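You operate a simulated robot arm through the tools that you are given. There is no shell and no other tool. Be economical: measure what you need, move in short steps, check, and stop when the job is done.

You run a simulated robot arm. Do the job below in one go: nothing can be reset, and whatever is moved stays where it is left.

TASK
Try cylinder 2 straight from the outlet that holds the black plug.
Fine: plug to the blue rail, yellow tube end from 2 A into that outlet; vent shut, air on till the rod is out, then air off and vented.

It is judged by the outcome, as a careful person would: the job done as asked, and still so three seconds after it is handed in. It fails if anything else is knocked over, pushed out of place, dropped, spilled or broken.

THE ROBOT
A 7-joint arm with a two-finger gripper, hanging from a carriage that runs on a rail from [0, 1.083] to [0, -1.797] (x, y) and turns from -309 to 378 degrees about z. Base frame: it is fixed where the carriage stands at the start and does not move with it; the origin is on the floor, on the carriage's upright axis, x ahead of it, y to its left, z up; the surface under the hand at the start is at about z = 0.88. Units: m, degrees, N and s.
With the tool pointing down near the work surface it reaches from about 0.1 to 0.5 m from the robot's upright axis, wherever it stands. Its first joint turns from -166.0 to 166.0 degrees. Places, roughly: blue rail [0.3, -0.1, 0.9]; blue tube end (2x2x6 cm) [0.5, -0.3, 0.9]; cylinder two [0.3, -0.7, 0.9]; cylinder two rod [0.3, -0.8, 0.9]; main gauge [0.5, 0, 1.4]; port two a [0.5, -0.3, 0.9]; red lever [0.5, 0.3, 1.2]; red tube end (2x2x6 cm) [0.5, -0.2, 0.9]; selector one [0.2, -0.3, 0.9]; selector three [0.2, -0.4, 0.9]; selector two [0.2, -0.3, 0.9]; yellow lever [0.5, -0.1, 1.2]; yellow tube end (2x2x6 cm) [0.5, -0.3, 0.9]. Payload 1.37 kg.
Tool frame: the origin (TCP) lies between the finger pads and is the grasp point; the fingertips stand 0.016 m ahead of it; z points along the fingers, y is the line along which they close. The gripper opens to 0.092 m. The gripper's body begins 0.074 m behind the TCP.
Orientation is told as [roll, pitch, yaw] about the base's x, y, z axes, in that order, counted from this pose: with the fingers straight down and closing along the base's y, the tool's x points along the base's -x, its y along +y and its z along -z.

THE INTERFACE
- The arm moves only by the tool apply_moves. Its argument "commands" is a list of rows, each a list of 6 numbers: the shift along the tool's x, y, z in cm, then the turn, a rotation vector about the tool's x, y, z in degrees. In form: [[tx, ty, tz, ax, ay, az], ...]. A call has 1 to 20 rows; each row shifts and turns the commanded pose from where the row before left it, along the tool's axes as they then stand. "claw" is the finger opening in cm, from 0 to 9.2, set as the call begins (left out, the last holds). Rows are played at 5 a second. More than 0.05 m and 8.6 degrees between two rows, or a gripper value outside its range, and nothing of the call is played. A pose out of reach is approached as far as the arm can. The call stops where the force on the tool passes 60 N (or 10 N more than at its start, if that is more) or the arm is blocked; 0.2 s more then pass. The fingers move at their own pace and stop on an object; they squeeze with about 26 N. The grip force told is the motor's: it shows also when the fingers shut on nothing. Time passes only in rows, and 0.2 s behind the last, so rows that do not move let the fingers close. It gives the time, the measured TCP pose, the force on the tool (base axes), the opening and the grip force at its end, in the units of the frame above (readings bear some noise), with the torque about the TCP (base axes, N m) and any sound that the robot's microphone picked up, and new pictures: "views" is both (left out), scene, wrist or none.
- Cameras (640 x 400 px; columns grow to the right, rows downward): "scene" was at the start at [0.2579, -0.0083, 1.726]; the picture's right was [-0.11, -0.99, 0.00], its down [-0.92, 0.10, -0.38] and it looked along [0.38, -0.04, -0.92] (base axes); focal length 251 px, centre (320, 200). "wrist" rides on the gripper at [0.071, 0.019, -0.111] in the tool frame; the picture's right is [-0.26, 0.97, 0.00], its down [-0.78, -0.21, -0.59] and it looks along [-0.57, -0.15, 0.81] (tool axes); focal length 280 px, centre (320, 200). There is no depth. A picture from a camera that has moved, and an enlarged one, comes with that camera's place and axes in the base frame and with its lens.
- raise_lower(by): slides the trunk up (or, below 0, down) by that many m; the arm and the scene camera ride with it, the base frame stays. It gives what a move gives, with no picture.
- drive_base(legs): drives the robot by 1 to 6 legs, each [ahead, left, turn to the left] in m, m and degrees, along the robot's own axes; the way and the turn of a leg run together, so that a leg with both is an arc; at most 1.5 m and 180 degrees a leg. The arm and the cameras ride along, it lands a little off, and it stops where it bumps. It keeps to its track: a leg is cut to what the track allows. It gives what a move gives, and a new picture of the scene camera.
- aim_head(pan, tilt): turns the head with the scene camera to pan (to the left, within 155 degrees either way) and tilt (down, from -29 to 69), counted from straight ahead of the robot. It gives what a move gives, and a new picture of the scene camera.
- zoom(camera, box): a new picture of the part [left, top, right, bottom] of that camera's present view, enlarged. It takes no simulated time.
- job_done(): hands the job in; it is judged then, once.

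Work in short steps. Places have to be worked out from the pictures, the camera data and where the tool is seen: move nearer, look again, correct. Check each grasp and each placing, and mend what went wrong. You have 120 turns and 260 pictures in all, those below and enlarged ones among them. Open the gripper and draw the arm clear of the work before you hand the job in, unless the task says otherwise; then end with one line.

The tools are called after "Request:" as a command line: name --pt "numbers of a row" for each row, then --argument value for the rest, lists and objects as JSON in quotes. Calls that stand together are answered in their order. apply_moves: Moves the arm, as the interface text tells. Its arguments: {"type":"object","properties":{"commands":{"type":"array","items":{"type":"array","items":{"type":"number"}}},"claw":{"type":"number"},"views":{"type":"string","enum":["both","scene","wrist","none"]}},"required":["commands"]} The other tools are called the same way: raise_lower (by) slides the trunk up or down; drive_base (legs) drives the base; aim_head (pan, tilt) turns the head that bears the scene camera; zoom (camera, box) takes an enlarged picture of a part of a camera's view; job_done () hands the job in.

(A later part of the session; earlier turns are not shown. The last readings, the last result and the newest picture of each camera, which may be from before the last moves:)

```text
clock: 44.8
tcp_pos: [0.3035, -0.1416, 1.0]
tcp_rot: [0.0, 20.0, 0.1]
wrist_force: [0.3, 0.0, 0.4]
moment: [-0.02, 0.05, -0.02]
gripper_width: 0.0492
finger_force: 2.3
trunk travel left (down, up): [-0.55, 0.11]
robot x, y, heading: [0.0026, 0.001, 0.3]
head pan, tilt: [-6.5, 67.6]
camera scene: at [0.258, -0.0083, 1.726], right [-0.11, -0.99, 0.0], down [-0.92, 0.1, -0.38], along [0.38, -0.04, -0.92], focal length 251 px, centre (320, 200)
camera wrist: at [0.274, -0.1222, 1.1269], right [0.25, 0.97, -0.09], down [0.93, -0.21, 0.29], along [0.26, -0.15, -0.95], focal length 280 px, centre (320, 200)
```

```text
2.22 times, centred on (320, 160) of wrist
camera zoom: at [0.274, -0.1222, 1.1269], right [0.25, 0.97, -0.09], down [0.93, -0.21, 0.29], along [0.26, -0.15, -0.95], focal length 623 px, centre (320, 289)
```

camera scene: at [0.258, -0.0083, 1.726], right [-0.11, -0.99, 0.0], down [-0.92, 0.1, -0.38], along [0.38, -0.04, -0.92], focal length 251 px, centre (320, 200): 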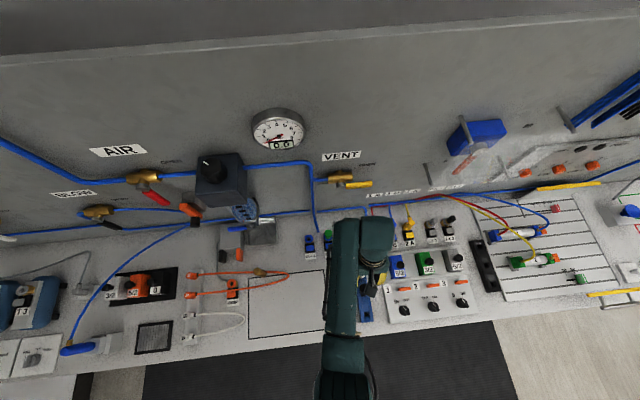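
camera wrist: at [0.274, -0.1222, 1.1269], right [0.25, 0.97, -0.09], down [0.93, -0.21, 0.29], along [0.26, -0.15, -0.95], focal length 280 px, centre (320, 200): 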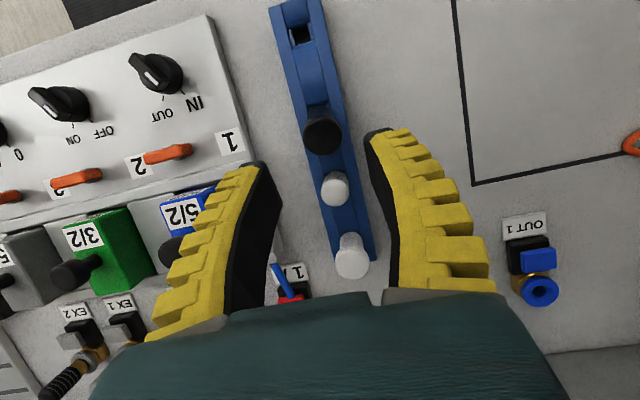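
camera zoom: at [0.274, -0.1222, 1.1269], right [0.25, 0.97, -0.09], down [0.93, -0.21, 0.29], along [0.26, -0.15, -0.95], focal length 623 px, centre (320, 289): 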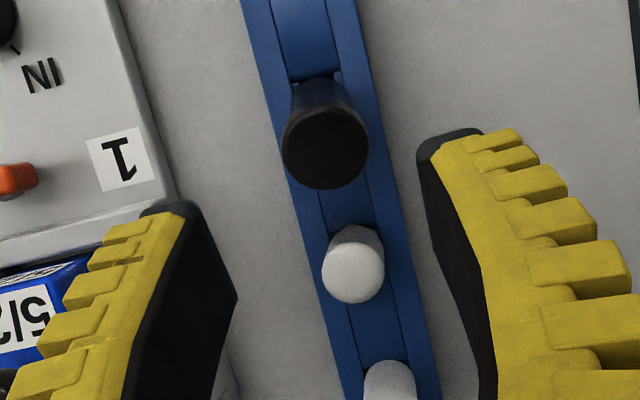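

Head is at about (0.284, -0.140, 0.94), lean ~20°, nicely along my tool axis. Advancing 7.4 cm and gripping.

Request:
apply_moves --pt "-0.18 0.1 2.4 0 0 0" --pt "0 0 2.5 0 0 0" --pt "0 0 2.5 0 0 0" --pt "0 0 0 0 0 0" --views "wrist"

Request:
apply_moves --pt "0 0 0 0 0 0" --pt "0 0 0 0 0 0" --pt "0 0 0 0 0 0" --pt "0 0 0 0 0 0" --claw 0 --views "wrist"

Request:
zoom --camera "wrist" --box '[220, 70, 420, 250]'

```text
clock: 45.8
tcp_pos: [0.2785, -0.1415, 0.9289]
tcp_rot: [0.0, 20.1, -0.1]
wrist_force: [0.6, 0.2, 0.3]
moment: [-0.01, 0.01, 0.0]
gripper_width: 0.0489
finger_force: 2.2
trunk travel left (down, up): [-0.55, 0.11]
robot x, y, heading: [0.0008, 0.0031, 0.0]
head pan, tilt: [-6.5, 67.6]
camera wrist: at [0.249, -0.121, 1.0569], right [0.25, 0.96, -0.09], down [0.93, -0.21, 0.29], along [0.26, -0.15, -0.95], focal length 280 px, centre (320, 200)
```

wrist: 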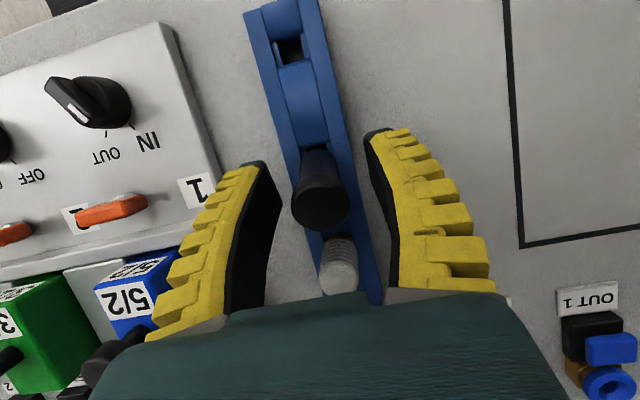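

```text
clock: 46.8
tcp_pos: [0.2776, -0.141, 0.9293]
tcp_rot: [0.0, 20.0, 0.0]
wrist_force: [1.4, 0.0, -0.6]
moment: [0.0, 0.01, 0.01]
gripper_width: 0.0127
finger_force: 26.1
trunk travel left (down, up): [-0.55, 0.11]
robot x, y, heading: [-0.0046, -0.0044, -0.2]
head pan, tilt: [-6.5, 67.6]
camera wrist: at [0.2492, -0.121, 1.0571], right [0.25, 0.97, -0.09], down [0.93, -0.21, 0.29], along [0.26, -0.15, -0.95], focal length 280 px, centre (320, 200)
```

wrist: 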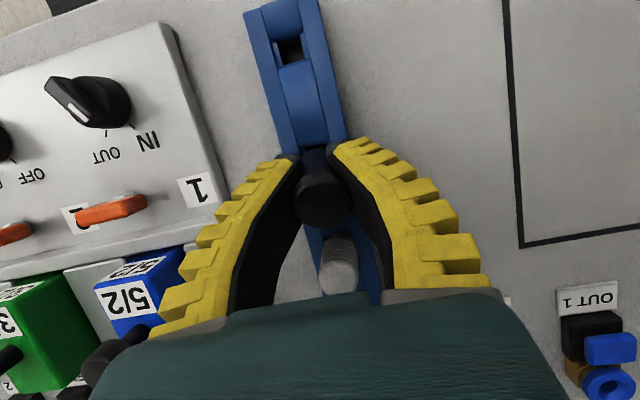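

```text
2.22 times, centred on (320, 160) of wrist
camera zoom: at [0.2492, -0.121, 1.0571], right [0.25, 0.97, -0.09], down [0.93, -0.21, 0.29], along [0.26, -0.15, -0.95], focal length 623 px, centre (320, 289)
```

zoom: 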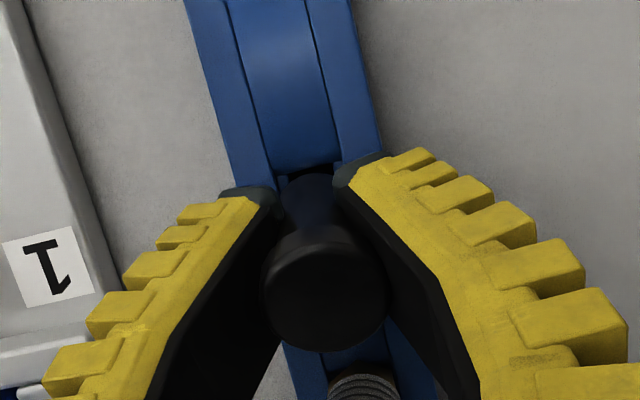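

Grip is at the upper body, plug leaning ~27–30°. Lifting it out along its axis, then rotating to vertical above hole 3 (0.268) for a clean insertion.

Request:
apply_moves --pt "-0.18 0 -1.56 0 0 0" --pt "0 0 0 0 -6.75 0" --pt "0 0 0 0 -6.75 0" --pt "0 0 0 0 -6.75 0" --pt "0 0 0 0 -6.75 0" --pt "1.69 0 -0.41 0 0 0" --pt "0 0 0 0 0 0" --views "wrist"

Request:
zoom --camera "wrist" --box '[220, 70, 420, 250]'

Request:
zoom --camera "scene" --box '[335, 240, 405, 320]'

```text
clock: 48.4
tcp_pos: [0.2682, -0.1399, 0.9459]
tcp_rot: [0.0, -7.0, -0.1]
wrist_force: [0.1, -0.5, -0.7]
moment: [0.02, 0.03, 0.03]
gripper_width: 0.0122
finger_force: 26.2
trunk travel left (down, up): [-0.55, 0.11]
robot x, y, heading: [0.0032, -0.0009, 0.2]
head pan, tilt: [-6.5, 67.6]
camera wrist: at [0.184, -0.1205, 1.0462], right [0.26, 0.97, 0.03], down [0.7, -0.21, 0.68], along [0.66, -0.15, -0.73], focal length 280 px, centre (320, 200)
```

wrist: 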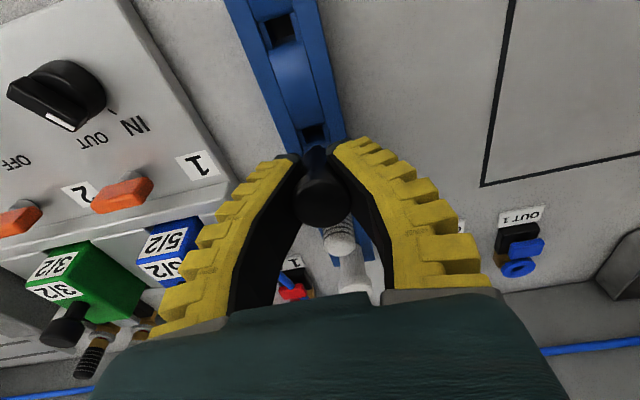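

```text
2.22 times, centred on (320, 160) of wrist
camera zoom: at [0.184, -0.1205, 1.0462], right [0.26, 0.97, 0.03], down [0.7, -0.21, 0.68], along [0.66, -0.15, -0.73], focal length 623 px, centre (320, 289)
```

zoom: 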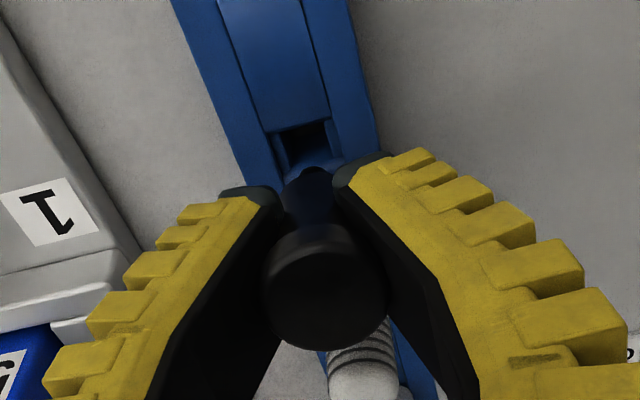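

```text
5.00 times, centred on (370, 280) of scene
camera zoom: at [0.2578, -0.0083, 1.7259], right [-0.11, -0.99, 0.0], down [-0.92, 0.1, -0.38], along [0.38, -0.04, -0.92], focal length 1254 px, centre (70, -200)
```

zoom: 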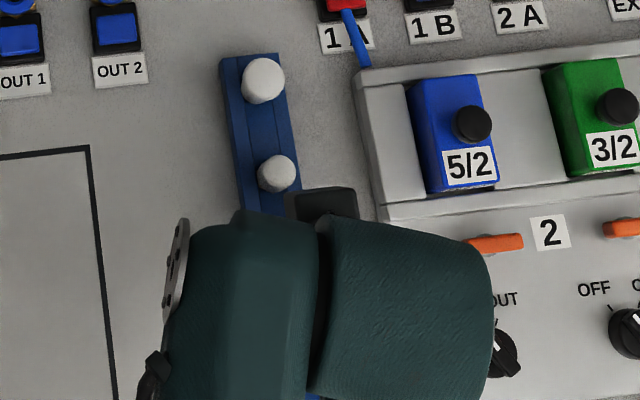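

Plug is now vertical; tip about (0.266, -0.139, 0.913), hole centre about (0.267, -0.142). Shifting −3 mm in y, +1 mm in x, then lowering.

Request:
apply_moves --pt "-0.1 -0.3 0 0 0 0" --pt "0.07 0 0.6 0 0 0" --pt "0.05 0 0.4 0 0 0" --pt "0 0 0 0 0 0" --views "wrist"

Request:
zoom --camera "wrist" --box '[260, 90, 380, 200]'

```text
clock: 49.4
tcp_pos: [0.2718, -0.1451, 0.9365]
tcp_rot: [-0.1, -7.3, 0.0]
wrist_force: [-3.6, -1.6, 21.8]
moment: [-0.02, -0.02, 0.01]
gripper_width: 0.0129
finger_force: 26.4
trunk travel left (down, up): [-0.55, 0.11]
robot x, y, heading: [0.0021, -0.0013, -0.1]
head pan, tilt: [-6.5, 67.6]
camera wrist: at [0.1869, -0.1248, 1.0372], right [0.26, 0.97, 0.03], down [0.7, -0.21, 0.68], along [0.67, -0.16, -0.73], focal length 280 px, centre (320, 200)
```

wrist: 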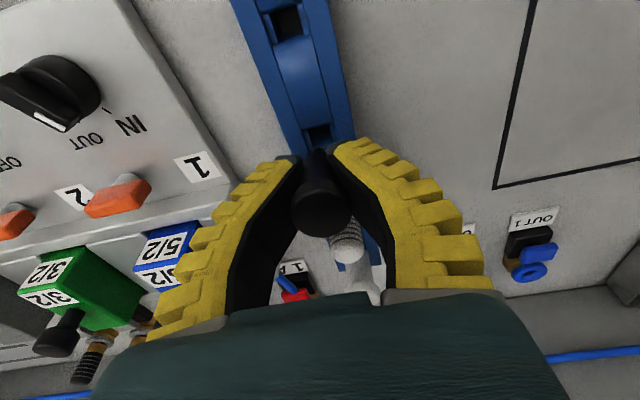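

```text
3.64 times, centred on (320, 145) of wrist
camera zoom: at [0.1869, -0.1248, 1.0372], right [0.26, 0.97, 0.03], down [0.7, -0.21, 0.68], along [0.67, -0.16, -0.73], focal length 1020 px, centre (320, 400)
```

zoom: 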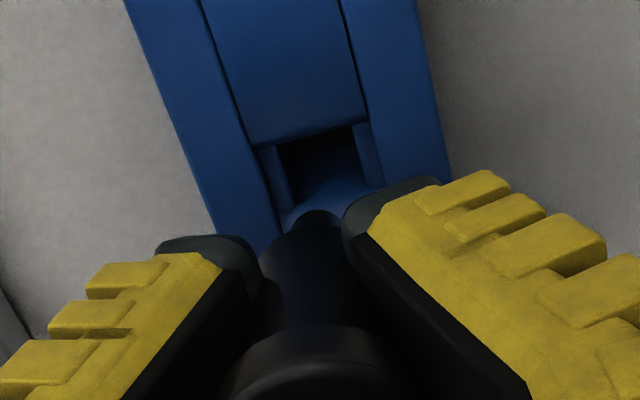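

Contact at 22 N on the far ledge; the hole is really at x≈0.2625 (rail top z≈0.904). Lifting 4 mm and shifting −7 mm in x, +1 mm in y.

Request:
apply_moves --pt "-0.05 0 -0.5 0 0 0" --pt "0.7 0.12 -0.08 0 0 0" --pt "0 0 0 0 0 0" --views "wrist"

Request:
zoom --camera "wrist" --box '[260, 90, 380, 200]'

```text
clock: 50.2
tcp_pos: [0.262, -0.1414, 0.9401]
tcp_rot: [0.0, -6.9, 0.0]
wrist_force: [1.2, 0.6, -0.6]
moment: [0.0, -0.02, -0.03]
gripper_width: 0.0129
finger_force: 26.3
trunk travel left (down, up): [-0.55, 0.11]
robot x, y, heading: [-0.001, -0.0023, 0.0]
head pan, tilt: [-6.5, 67.6]
camera wrist: at [0.1776, -0.1223, 1.0407], right [0.26, 0.96, 0.03], down [0.7, -0.21, 0.68], along [0.66, -0.15, -0.73], focal length 280 px, centre (320, 200)
```

wrist: 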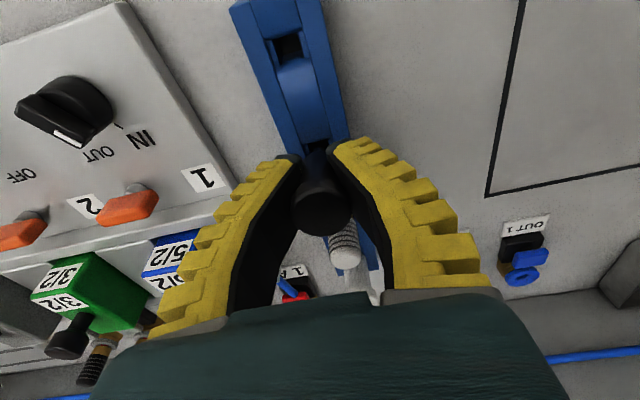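

```text
3.64 times, centred on (320, 145) of wrist
camera zoom: at [0.1776, -0.1223, 1.0407], right [0.26, 0.96, 0.03], down [0.7, -0.21, 0.68], along [0.66, -0.15, -0.73], focal length 1020 px, centre (320, 400)
```

zoom: 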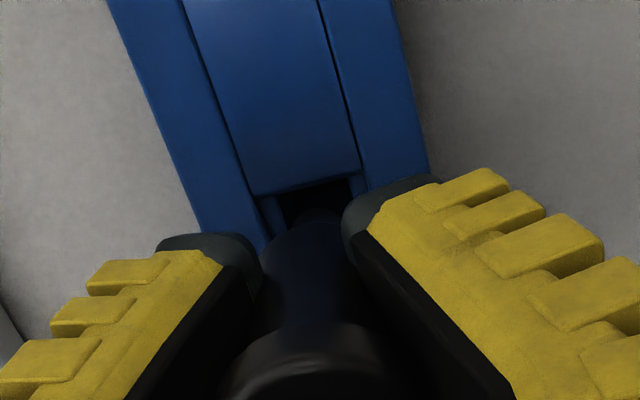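

Tip is now inside the hole outline. Lowering in steps.

Request:
apply_moves --pt "0.06 0 0.5 0 0 0" --pt "0.03 0 0.25 0 0 0" --pt "0 0 0 0 0 0" --views "none"

Request:
apply_moves --pt "0.03 0 0.25 0 0 0" --pt "0 0 0 0 0 0" --views "none"

Request:
apply_moves --pt "0.03 0 0.25 0 0 0" --pt "0 0 0 0 0 0" --views "wrist"

Request:
zoom --camera "wrist" --box '[260, 90, 380, 200]'

```text
clock: 51.0
tcp_pos: [0.2631, -0.1415, 0.9333]
tcp_rot: [-0.1, -7.0, 0.1]
wrist_force: [0.1, 1.2, -0.3]
moment: [0.0, -0.02, 0.0]
gripper_width: 0.0129
finger_force: 25.9
trunk travel left (down, up): [-0.55, 0.11]
robot x, y, heading: [0.0013, 0.0036, 0.3]
head pan, tilt: [-6.5, 67.6]
```

```text
clock: 51.6
tcp_pos: [0.2622, -0.1421, 0.9305]
tcp_rot: [0.0, -7.0, 0.0]
wrist_force: [0.6, 0.3, -0.8]
moment: [0.02, -0.02, 0.04]
gripper_width: 0.0125
finger_force: 26.0
trunk travel left (down, up): [-0.55, 0.11]
robot x, y, heading: [0.0021, -0.0023, -0.2]
head pan, tilt: [-6.5, 67.6]
```

```text
clock: 52.2
tcp_pos: [0.2621, -0.1424, 0.9285]
tcp_rot: [0.0, -6.9, -0.1]
wrist_force: [0.5, 0.3, 0.2]
moment: [-0.01, -0.02, -0.07]
gripper_width: 0.0126
finger_force: 26.1
trunk travel left (down, up): [-0.55, 0.11]
robot x, y, heading: [0.0006, -0.0009, 0.0]
head pan, tilt: [-6.5, 67.6]
camera wrist: at [0.1779, -0.1224, 1.0285], right [0.26, 0.97, 0.03], down [0.7, -0.21, 0.68], along [0.66, -0.15, -0.73], focal length 280 px, centre (320, 200)
```

wrist: 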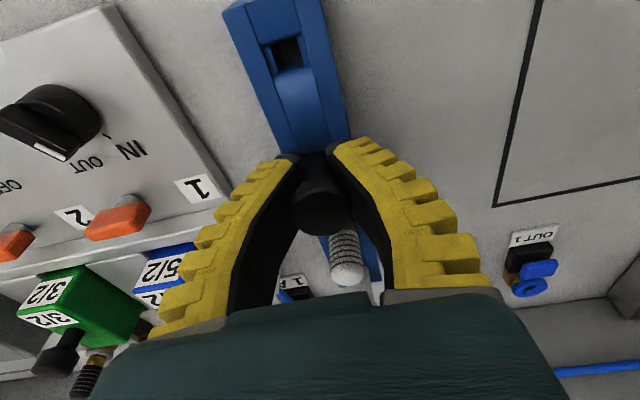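

```text
3.64 times, centred on (320, 145) of wrist
camera zoom: at [0.1779, -0.1224, 1.0285], right [0.26, 0.97, 0.03], down [0.7, -0.21, 0.68], along [0.66, -0.15, -0.73], focal length 1020 px, centre (320, 400)
```

zoom: 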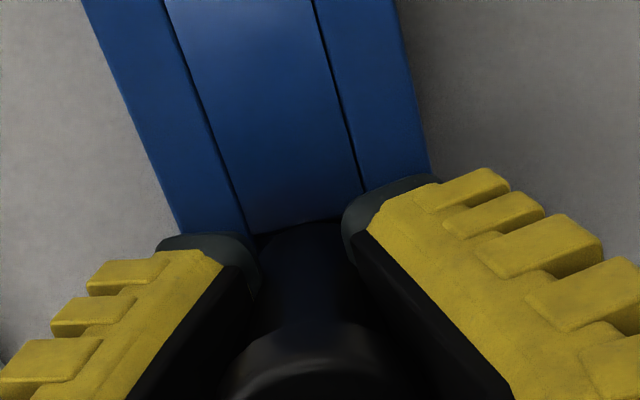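

Stem is going in freely (8 mm below first contact level). Continuing to press.

Request:
apply_moves --pt "0.03 0 0.25 0 0 0" --pt "0 0 0 0 0 0" --views "none"

Request:
apply_moves --pt "0.03 0 0.25 0 0 0" --pt "0 0 0 0 0 0" --views "none"

Request:
apply_moves --pt "0.03 0 0.25 0 0 0" --pt "0 0 0 0 0 0" --views "none"

```text
clock: 52.8
tcp_pos: [0.2622, -0.143, 0.9259]
tcp_rot: [0.0, -7.0, -0.1]
wrist_force: [-0.4, -0.3, -0.4]
moment: [0.03, 0.01, 0.02]
gripper_width: 0.0123
finger_force: 25.5
trunk travel left (down, up): [-0.55, 0.11]
robot x, y, heading: [0.0009, 0.0021, 0.1]
head pan, tilt: [-6.5, 67.6]
```

```text
clock: 53.4
tcp_pos: [0.2628, -0.143, 0.9226]
tcp_rot: [-0.1, -7.0, 0.0]
wrist_force: [1.5, 0.1, -0.2]
moment: [-0.03, -0.02, -0.03]
gripper_width: 0.0123
finger_force: 26.2
trunk travel left (down, up): [-0.55, 0.11]
robot x, y, heading: [0.0041, -0.0012, -0.1]
head pan, tilt: [-6.5, 67.6]
```

```text
clock: 54.0
tcp_pos: [0.2622, -0.1417, 0.9196]
tcp_rot: [0.0, -7.1, 0.0]
wrist_force: [-0.6, 1.2, 11.8]
moment: [0.01, 0.1, -0.01]
gripper_width: 0.0122
finger_force: 26.1
trunk travel left (down, up): [-0.55, 0.11]
robot x, y, heading: [-0.0026, -0.0019, 0.4]
head pan, tilt: [-6.5, 67.6]
```

Resistance at 12 N after ~1.5 cm insertion: bottomed or fingertips at the rail. Releasing and backing straight up to inspect.

Request:
apply_moves --pt "0 0 -0.1 0 0 0" --pt "0 0 0 0 0 0" --pt "0 0 0 0 0 0" --pt "-0.3 0 -3 0 0 0" --pt "-0.5 0 -4 0 0 0" --pt "4 0 0 0 0 0" --pt "4 0 0 0 0 0" --pt "0 0 0 0 0 0" --claw 4

Request:
zoom --camera "scene" --box '[335, 240, 405, 320]'

Request:
zoom --camera "wrist" --box '[220, 50, 420, 230]'

```text
clock: 55.8
tcp_pos: [0.182, -0.1424, 0.9823]
tcp_rot: [0.0, -7.0, 0.0]
wrist_force: [-0.3, -0.3, 0.4]
moment: [-0.01, 0.02, -0.04]
gripper_width: 0.0434
finger_force: 2.3
trunk travel left (down, up): [-0.55, 0.11]
robot x, y, heading: [-0.0024, 0.0006, -0.2]
head pan, tilt: [-6.5, 67.6]
camera scene: at [0.2578, -0.0083, 1.7259], right [-0.11, -0.99, 0.0], down [-0.92, 0.1, -0.38], along [0.38, -0.04, -0.92], focal length 251 px, centre (320, 200)
camera wrist: at [0.0972, -0.1222, 1.0824], right [0.26, 0.97, 0.03], down [0.7, -0.21, 0.68], along [0.66, -0.15, -0.73], focal length 280 px, centre (320, 200)
```

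scene: 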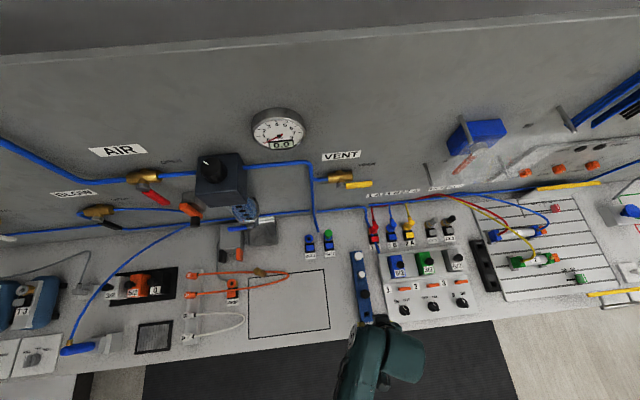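
wrist: 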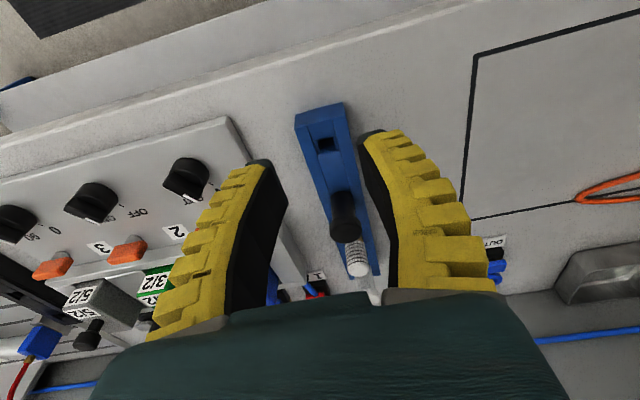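

```text
5.00 times, centred on (370, 280) of scene
camera zoom: at [0.2578, -0.0083, 1.7259], right [-0.11, -0.99, 0.0], down [-0.92, 0.1, -0.38], along [0.38, -0.04, -0.92], focal length 1254 px, centre (70, -200)
```

zoom: 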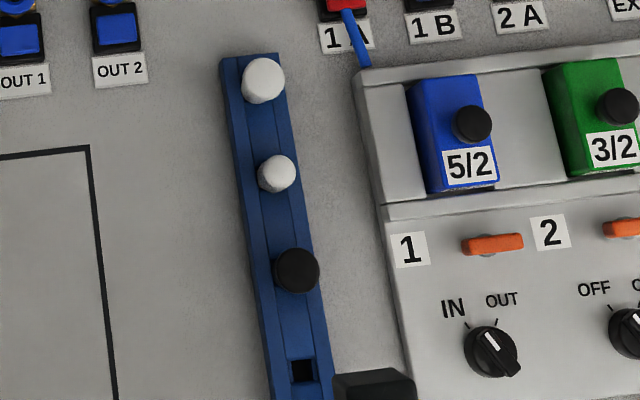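

```text
2.22 times, centred on (320, 140) of wrist
camera zoom: at [0.0972, -0.1222, 1.0824], right [0.26, 0.97, 0.03], down [0.7, -0.21, 0.68], along [0.66, -0.15, -0.73], focal length 623 px, centre (320, 333)
```

zoom: 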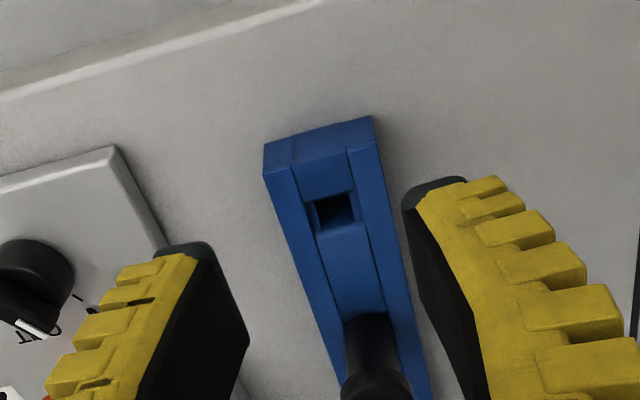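

The black plug now stands upright and seated beside the white pegs. Next: 2 A. I'll straighten the tool, raise it, and drive the carriage ~0.2 m to the right.

Request:
apply_moves --pt "0 0 -4 0 7 0" --pt "0 0 -4 0 0 0" --pt "0 0 -4 0 0 0" --pt "-3 0 0 0 0 0" --pt "-4 0 0 0 0 0" --pt "0 0 0 0 0 0" --views "none"

Request:
drive_base --legs '[[0, -0.2, 0]]'

Request:
zoom --camera "wrist" --box '[0, 0, 640, 300]'

Request:
zoom --camera "scene" --box '[260, 180, 440, 300]'

```text
clock: 57.2
tcp_pos: [0.2477, -0.1424, 1.1017]
tcp_rot: [0.0, 0.0, -0.1]
wrist_force: [-0.7, 0.4, 0.0]
moment: [-0.01, 0.01, 0.04]
gripper_width: 0.0433
finger_force: 2.1
trunk travel left (down, up): [-0.55, 0.11]
robot x, y, heading: [0.0015, 0.0026, 0.1]
head pan, tilt: [-6.5, 67.6]
```

```text
clock: 58.8
tcp_pos: [0.2469, -0.3421, 1.1016]
tcp_rot: [-0.1, 0.0, 0.1]
wrist_force: [-0.5, -0.2, -0.3]
moment: [-0.02, 0.0, -0.03]
gripper_width: 0.0432
finger_force: 2.2
trunk travel left (down, up): [-0.55, 0.11]
robot x, y, heading: [-0.0002, -0.1973, -0.2]
head pan, tilt: [-6.5, 67.6]
camera scene: at [0.2578, -0.2074, 1.726], right [-0.11, -0.99, 0.0], down [-0.92, 0.11, -0.38], along [0.38, -0.04, -0.92], focal length 251 px, centre (320, 200)
```

scene: 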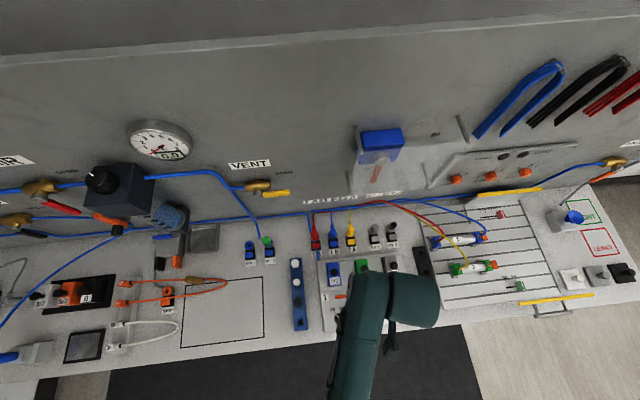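

```text
1.00 times, centred on (320, 150) of wrist (not enlarged: the box is as wide or as high as the picture)
camera zoom: at [0.1759, -0.3213, 1.2119], right [0.26, 0.96, 0.0], down [0.78, -0.21, 0.59], along [0.57, -0.15, -0.81], focal length 280 px, centre (320, 250)
```

zoom: 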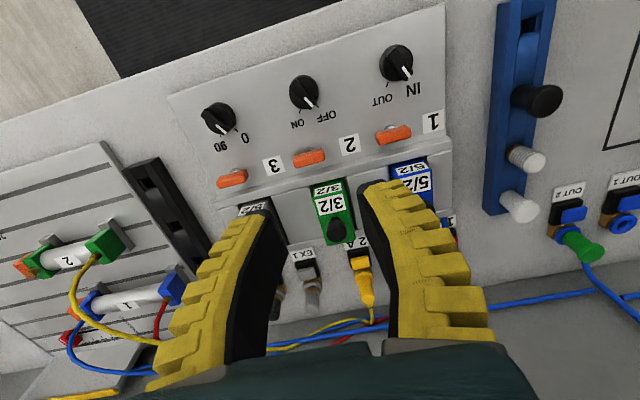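

```text
3.33 times, centred on (350, 240) of scene
camera zoom: at [0.2578, -0.2074, 1.726], right [-0.11, -0.99, 0.0], down [-0.92, 0.11, -0.38], along [0.38, -0.04, -0.92], focal length 836 px, centre (220, 67)
```

zoom: 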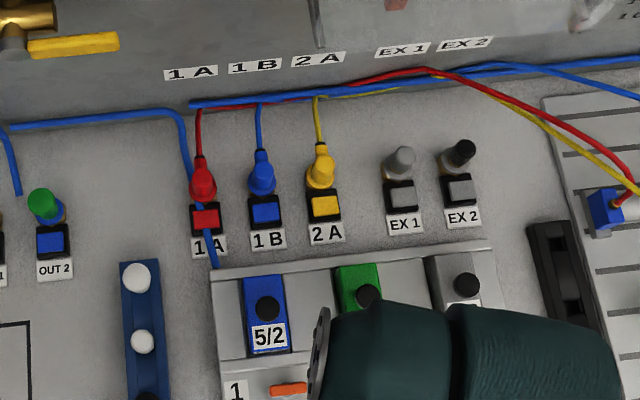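

2 A's yellow release button is at about (0.428, -0.332). Closing fingers and moving above it, keeping high over the valve blocks.

Request:
apply_moves --pt "-4.5 0.25 0 0 0 0" --pt "-4.5 0.25 0 0 0 0" --pt "-4.5 0.25 0 0 0 0" --pt "-4.3 0.25 1 0 0 0" --pt "0 0 4 0 0 0" --pt "0 0 4 0 0 0" --pt "0 0 4 0 0 0" --pt "0 0 0 0 0 0" --claw 0

Request:
zoom --camera "wrist" --box '[180, 60, 460, 240]'

```text
clock: 60.6
tcp_pos: [0.4249, -0.332, 0.9727]
tcp_rot: [0.0, 0.0, -0.1]
wrist_force: [-0.8, -0.7, -0.5]
moment: [0.0, 0.02, 0.0]
gripper_width: 0.0
finger_force: 26.1
trunk travel left (down, up): [-0.55, 0.11]
robot x, y, heading: [0.0018, -0.1966, 0.0]
head pan, tilt: [-6.5, 67.6]
camera scene: at [0.2578, -0.2075, 1.7259], right [-0.11, -0.99, 0.0], down [-0.92, 0.11, -0.38], along [0.38, -0.04, -0.92], focal length 251 px, centre (320, 200)
camera wrist: at [0.3536, -0.311, 1.0819], right [0.26, 0.96, 0.0], down [0.78, -0.21, 0.59], along [0.57, -0.15, -0.81], focal length 280 px, centre (320, 200)
```

scene: 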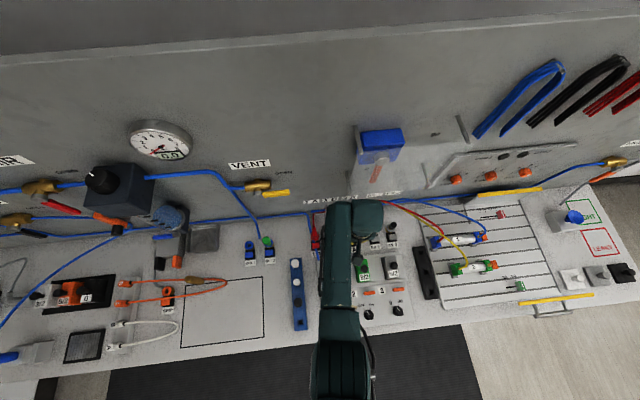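
wrist: 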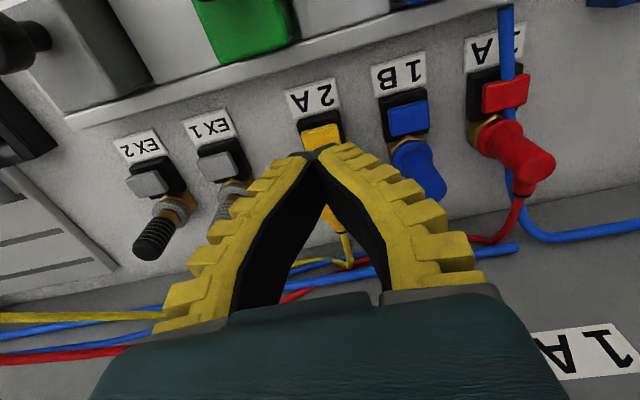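

```text
2.22 times, centred on (320, 150) of wrist
camera zoom: at [0.3536, -0.311, 1.0819], right [0.26, 0.96, 0.0], down [0.78, -0.21, 0.59], along [0.57, -0.15, -0.81], focal length 623 px, centre (320, 311)
```

zoom: 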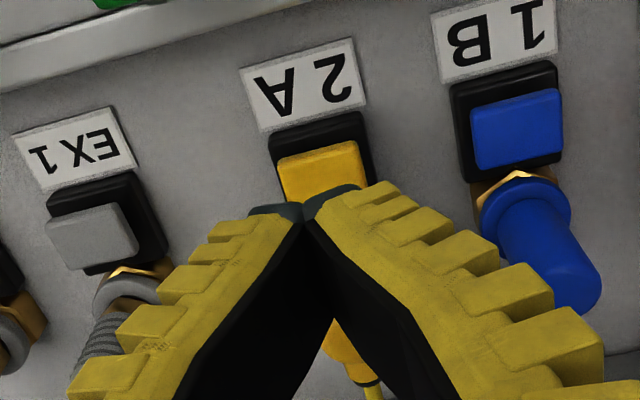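

Aligned over the yellow button. Descending, then pressing gently until the click.

Request:
apply_moves --pt "0 0.15 3 0 0 0" --pt "0 0 2 0 0 0" --pt "0 0 0.3 0 0 0" --pt "0 0 0.2 0 0 0" --pt "0 0 0.2 0 0 0" --pt "0 0 0.15 0 0 0" --pt "0 0 0 0 0 0" --views "none"

```text
clock: 62.2
tcp_pos: [0.4255, -0.3292, 0.9134]
tcp_rot: [-0.1, -0.1, 0.0]
wrist_force: [0.0, 0.2, 1.7]
moment: [-0.02, -0.01, -0.03]
gripper_width: 0.0061
finger_force: 27.9
trunk travel left (down, up): [-0.55, 0.11]
robot x, y, heading: [-0.0009, -0.1998, -0.1]
head pan, tilt: [-6.5, 67.6]
heard: click
```

Clicked. Rising, opening and inspecting the yellow end.

Request:
apply_moves --pt "0 0 -3 0 0 0" --pt "0 0 -4 0 0 0" --pt "0 0 0 0 0 0" --claw 4.4 --views "wrist"

Request:
zoom --camera "wrist" --box '[200, 80, 460, 280]'

```text
clock: 63.0
tcp_pos: [0.4251, -0.3311, 0.9852]
tcp_rot: [0.0, 0.0, -0.2]
wrist_force: [0.3, 0.1, 0.4]
moment: [0.0, 0.01, -0.02]
gripper_width: 0.0473
finger_force: 2.2
trunk travel left (down, up): [-0.55, 0.11]
robot x, y, heading: [-0.0008, -0.1995, -0.1]
head pan, tilt: [-6.5, 67.6]
camera wrist: at [0.3539, -0.3099, 1.0951], right [0.26, 0.96, 0.0], down [0.78, -0.21, 0.59], along [0.57, -0.15, -0.81], focal length 280 px, centre (320, 200)
```

wrist: 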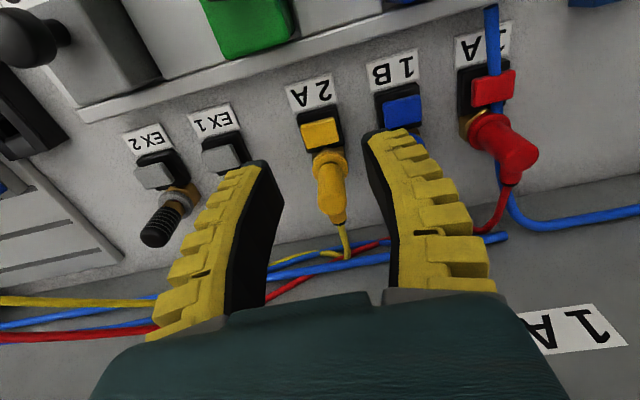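

```text
2.00 times, centred on (330, 180) of wrist
camera zoom: at [0.3539, -0.3099, 1.0951], right [0.26, 0.96, 0.0], down [0.78, -0.21, 0.59], along [0.57, -0.15, -0.81], focal length 561 px, centre (300, 240)
```

zoom: 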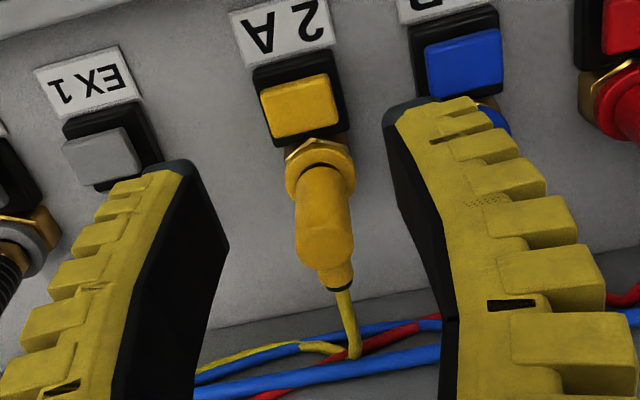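

Yellow end's body is around (0.464, -0.331, 0.925). Descending straddling it and gripping, then pulling along its axis.

Request:
apply_moves --pt "-3.7 0.05 0 0 0 0" --pt "0 0 3 0 0 0" --pt "0 0 3.0 0 0 0" --pt "0 0 0 0 0 0" --views "wrist"

Request:
zoom --camera "wrist" --box '[200, 80, 460, 280]'

```text
clock: 64.0
tcp_pos: [0.455, -0.3263, 0.9185]
tcp_rot: [0.2, 0.7, 0.1]
wrist_force: [0.6, -1.1, -0.3]
moment: [-0.04, 0.03, -0.02]
gripper_width: 0.0473
finger_force: 2.4
trunk travel left (down, up): [-0.55, 0.11]
robot x, y, heading: [0.0008, -0.199, -0.1]
head pan, tilt: [-6.5, 67.6]
camera wrist: at [0.3861, -0.3076, 1.0296], right [0.26, 0.97, 0.0], down [0.79, -0.21, 0.58], along [0.56, -0.15, -0.81], focal length 280 px, centre (320, 200)
```

wrist: 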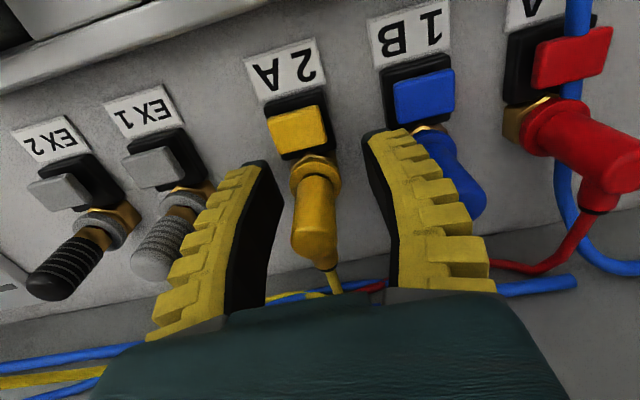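

```text
2.00 times, centred on (330, 180) of wrist
camera zoom: at [0.3861, -0.3076, 1.0296], right [0.26, 0.97, 0.0], down [0.79, -0.21, 0.58], along [0.56, -0.15, -0.81], focal length 561 px, centre (300, 240)
```

zoom: 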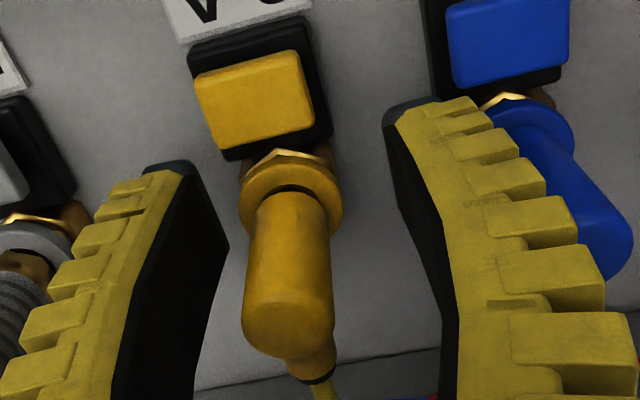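

The arm is at the edge of its reach (6 mm short). I'll rise, drive the carriage 0.13 m further right, and come back over the plug.

Request:
apply_moves --pt "0 0 -4 0 0 0" --pt "1 0 -4 0 0 0" --pt "0 0 -2 0 0 0" --pt "0 0 0 0 0 0" --views "none"

Request:
drive_base --legs '[[0, -0.13, 0]]'

```text
clock: 65.0
tcp_pos: [0.4394, -0.3269, 1.0151]
tcp_rot: [0.1, 1.2, -0.1]
wrist_force: [-0.1, 0.3, 0.5]
moment: [0.01, -0.01, 0.0]
gripper_width: 0.0471
finger_force: 2.4
trunk travel left (down, up): [-0.55, 0.11]
robot x, y, heading: [0.0026, -0.1982, -0.1]
head pan, tilt: [-6.5, 67.6]
```

```text
clock: 66.5
tcp_pos: [0.4378, -0.4548, 1.0152]
tcp_rot: [0.1, 0.8, 0.5]
wrist_force: [0.1, 0.3, -0.7]
moment: [-0.04, 0.0, 0.01]
gripper_width: 0.0472
finger_force: 2.5
trunk travel left (down, up): [-0.55, 0.11]
robot x, y, heading: [-0.0001, -0.3342, 0.4]
head pan, tilt: [-6.5, 67.6]
stopped in leg 1: the robot was blocked; the commanded pose is now the measured one
camera scene: at [0.2527, -0.3388, 1.7237], right [-0.11, -0.99, 0.0], down [-0.92, 0.1, -0.37], along [0.37, -0.04, -0.93], focal length 251 px, centre (320, 200)
```

scene: 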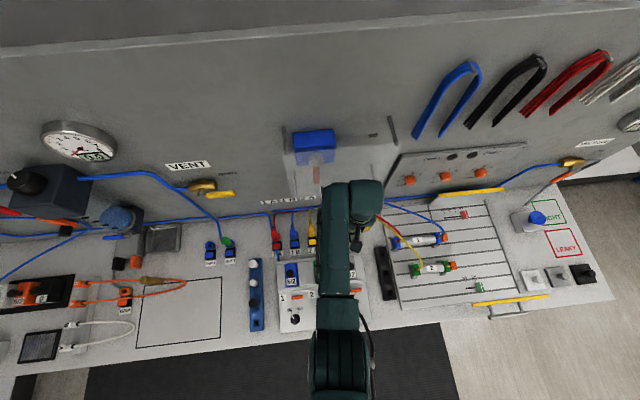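

The drive reported being blocked near the end although forces are small. Checking what's around the hand.

Request:
zoom --camera "scene" --box '[260, 110, 460, 270]'

Request:
zoom --camera "wrist" --box '[0, 0, 640, 399]'

```text
2.50 times, centred on (360, 190) of scene
camera zoom: at [0.2527, -0.3388, 1.7237], right [-0.11, -0.99, 0.0], down [-0.92, 0.1, -0.37], along [0.37, -0.04, -0.93], focal length 627 px, centre (220, 225)
```

zoom: 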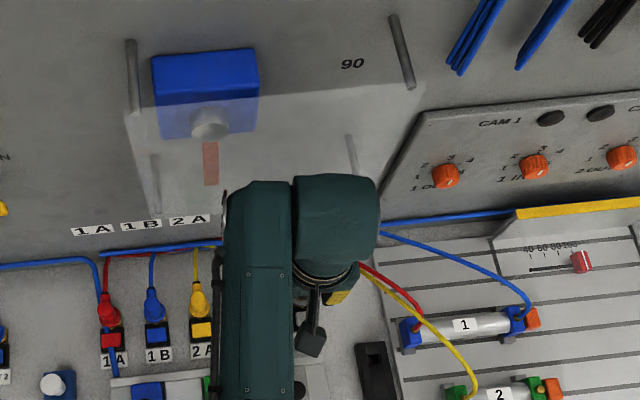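

```text
1.00 times, centred on (320, 200) of wrist (not enlarged: the box is as wide or as high as the picture)
camera zoom: at [0.368, -0.4355, 1.1263], right [0.25, 0.97, 0.0], down [0.79, -0.21, 0.58], along [0.56, -0.15, -0.82], focal length 280 px, centre (320, 200)
```

zoom: 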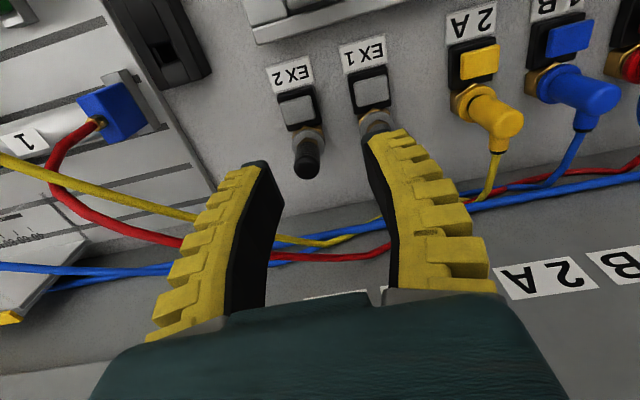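

A clear plate on standoffs sits on the wall above 2 A; the hand likely brushes it. I'll retreat from the wall and then approach with the hand tilted back.

Request:
apply_moves --pt "4 0 0 0 0 0" --pt "4 0 0 0 0 0" --pt "2 0 -2 0 0 0" --pt "0 4 0 0 0 0" --pt "0 4 0 0 0 0" --pt "0 4 0 0 0 0" --pt "0 0.5 0 0 0 0" --pt "0 0 0 0 0 0" --claw 4.4

Request:
zoom --camera "scene" --box '[250, 110, 430, 260]'

```text
clock: 68.3
tcp_pos: [0.3475, -0.3328, 1.0397]
tcp_rot: [0.1, 0.3, 0.4]
wrist_force: [-0.4, 1.3, 0.6]
moment: [0.01, 0.01, -0.05]
gripper_width: 0.0471
finger_force: 1.7
trunk travel left (down, up): [-0.55, 0.11]
robot x, y, heading: [0.0002, -0.3337, 0.2]
head pan, tilt: [-6.5, 67.6]
camera scene: at [0.2578, -0.3402, 1.726], right [-0.11, -0.99, 0.0], down [-0.92, 0.1, -0.38], along [0.38, -0.04, -0.92], focal length 251 px, centre (320, 200)
camera wrist: at [0.2774, -0.3136, 1.1507], right [0.25, 0.97, 0.0], down [0.78, -0.21, 0.58], along [0.57, -0.15, -0.81], focal length 280 px, centre (320, 200)
```

scene: 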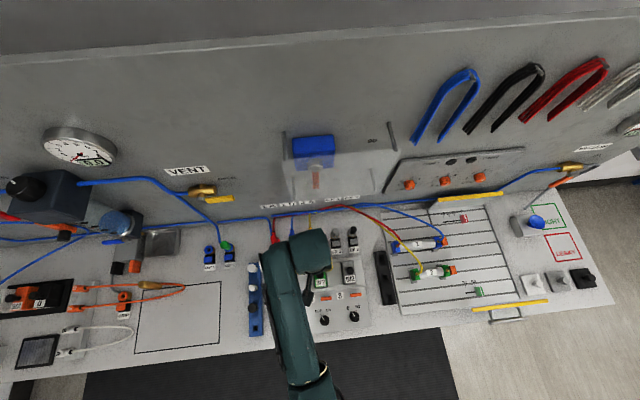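
wrist: 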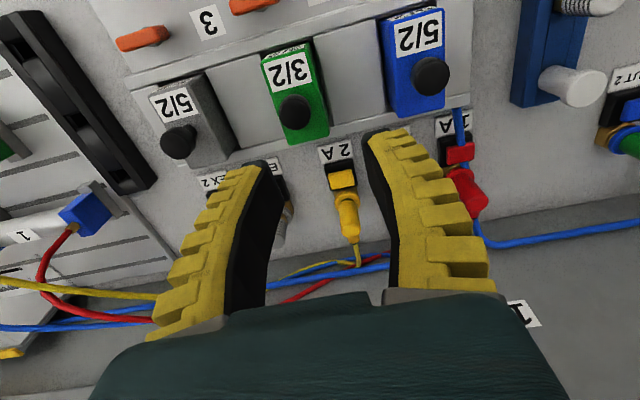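

```text
2.67 times, centred on (340, 185) of scene
camera zoom: at [0.2578, -0.3402, 1.726], right [-0.11, -0.99, 0.0], down [-0.92, 0.1, -0.38], along [0.38, -0.04, -0.92], focal length 669 px, centre (267, 240)
```

zoom: 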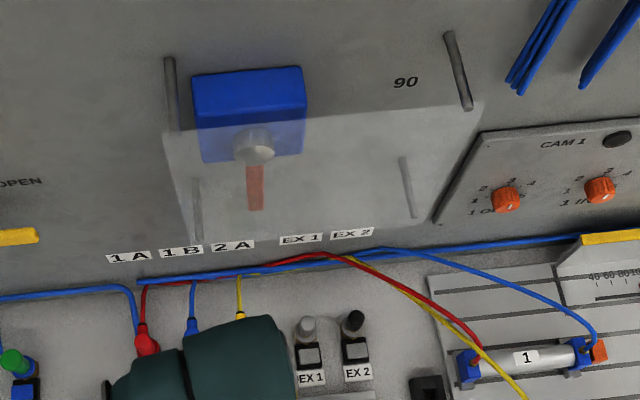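

Plate is intact (around x≈0.485, z>1.16). Approaching with pitch −20° keeps the wrist clear of it.

Request:
apply_moves --pt "0 0 0 0 -7 -0.4" --pt "0 0 0 0 -7 0" --pt "0 0 0 0 -6 0" --pt "-4.5 0.1 1.64 0 0 0" --pt "-4.5 0.1 1.64 0 0 0" --pt "0.95 0 2.7 0 0 0" --pt "1.0 0 2.7 0 0 0" --pt "0 0 0 0 0 0"

Request:
zoom --camera "wrist" --box '[200, 60, 460, 260]'

```text
clock: 70.1
tcp_pos: [0.4449, -0.3297, 0.9818]
tcp_rot: [0.0, -19.8, 0.8]
wrist_force: [0.2, -0.5, 0.6]
moment: [0.01, -0.03, 0.01]
gripper_width: 0.0469
finger_force: 1.8
trunk travel left (down, up): [-0.55, 0.11]
robot x, y, heading: [-0.0015, -0.3328, -0.0]
head pan, tilt: [-6.5, 67.6]
camera scene: at [0.2578, -0.3402, 1.7259], right [-0.11, -0.99, 0.0], down [-0.92, 0.1, -0.38], along [0.38, -0.04, -0.92], focal length 251 px, centre (320, 200)
camera wrist: at [0.3405, -0.312, 1.0616], right [0.23, 0.97, 0.09], down [0.54, -0.2, 0.82], along [0.81, -0.14, -0.57], focal length 280 px, centre (320, 200)
```

scene: 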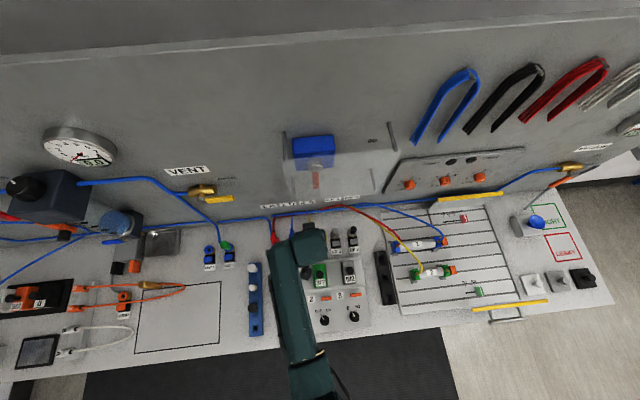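
wrist: 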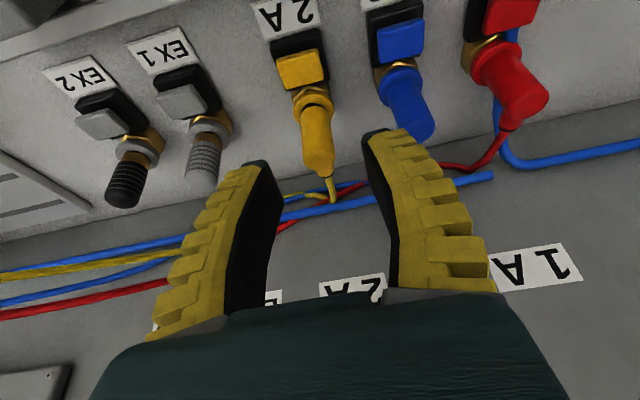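

```text
2.00 times, centred on (330, 160) of wrist
camera zoom: at [0.3405, -0.312, 1.0616], right [0.23, 0.97, 0.09], down [0.54, -0.2, 0.82], along [0.81, -0.14, -0.57], focal length 561 px, centre (300, 280)
```

zoom: 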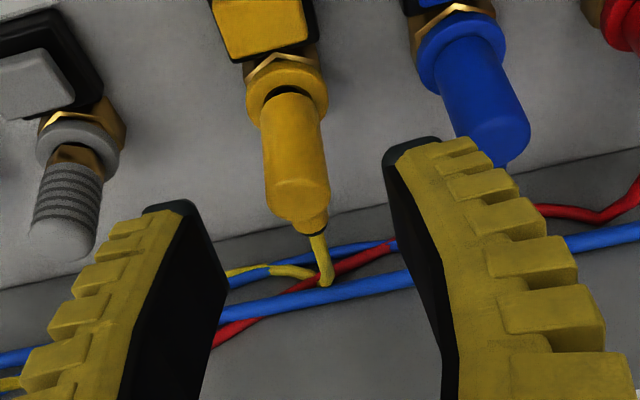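

Plug body centre about (0.466, -0.330, 0.922), right on my approach line. Advancing 6 cm and gripping.

Request:
apply_moves --pt "0 0 3 0 0 0" --pt "0 0 2 0 0 0" --pt "0 0 0.9 0 0 0" --pt "0 0 0 0 0 0" --views "wrist"

Request:
apply_moves --pt "0 0 0 0 0 0" --pt "0 0 0 0 0 0" --pt "0 0 0 0 0 0" --pt "0 0 0 0 0 0" --claw 0 --views "wrist"

Request:
zoom --camera "wrist" --box '[220, 80, 420, 260]'

```text
clock: 71.1
tcp_pos: [0.4645, -0.33, 0.9262]
tcp_rot: [0.0, -19.7, 0.8]
wrist_force: [-0.2, -0.4, 0.4]
moment: [-0.03, 0.02, -0.01]
gripper_width: 0.0471
finger_force: 2.4
trunk travel left (down, up): [-0.55, 0.11]
robot x, y, heading: [0.0023, -0.3334, -0.2]
head pan, tilt: [-6.5, 67.6]
camera wrist: at [0.36, -0.3117, 1.0063], right [0.23, 0.97, 0.09], down [0.54, -0.2, 0.82], along [0.81, -0.14, -0.57], focal length 280 px, centre (320, 200)
```

wrist: 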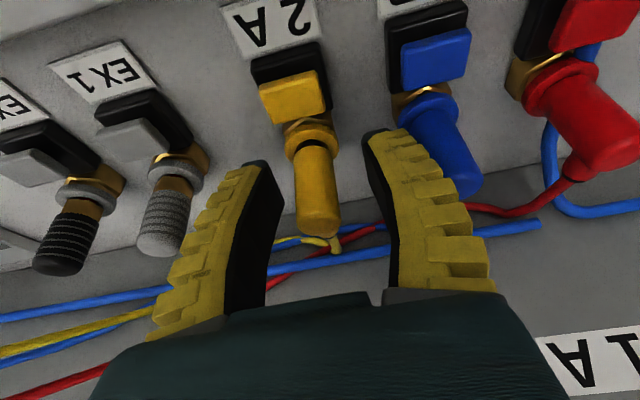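

```text
clock: 72.1
tcp_pos: [0.463, -0.3303, 0.9263]
tcp_rot: [0.0, -19.5, 0.9]
wrist_force: [-2.4, -0.4, 1.6]
moment: [0.03, 0.12, 0.01]
gripper_width: 0.0064
finger_force: 25.6
trunk travel left (down, up): [-0.55, 0.11]
robot x, y, heading: [-0.0025, -0.3323, 0.1]
head pan, tilt: [-6.5, 67.6]
camera wrist: at [0.3591, -0.3118, 1.006], right [0.23, 0.97, 0.09], down [0.54, -0.2, 0.82], along [0.81, -0.14, -0.57], focal length 280 px, centre (320, 200)
```

wrist: 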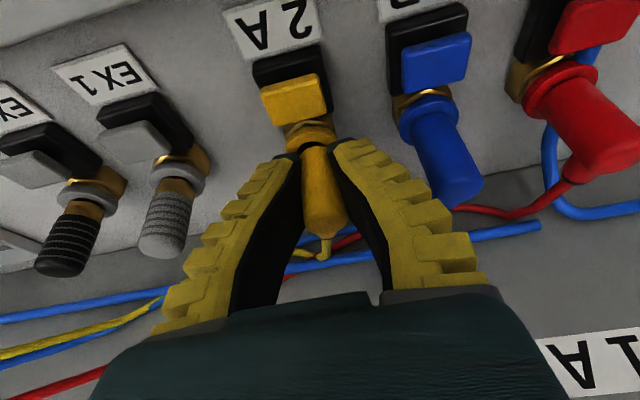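

```text
2.22 times, centred on (320, 170) of wrist
camera zoom: at [0.3591, -0.3118, 1.006], right [0.23, 0.97, 0.09], down [0.54, -0.2, 0.82], along [0.81, -0.14, -0.57], focal length 623 px, centre (320, 267)
```

zoom: 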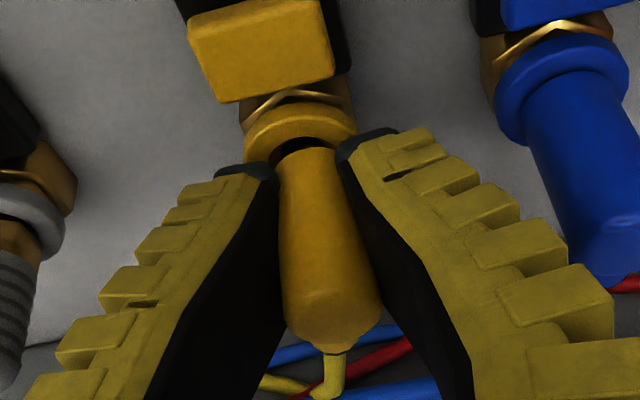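

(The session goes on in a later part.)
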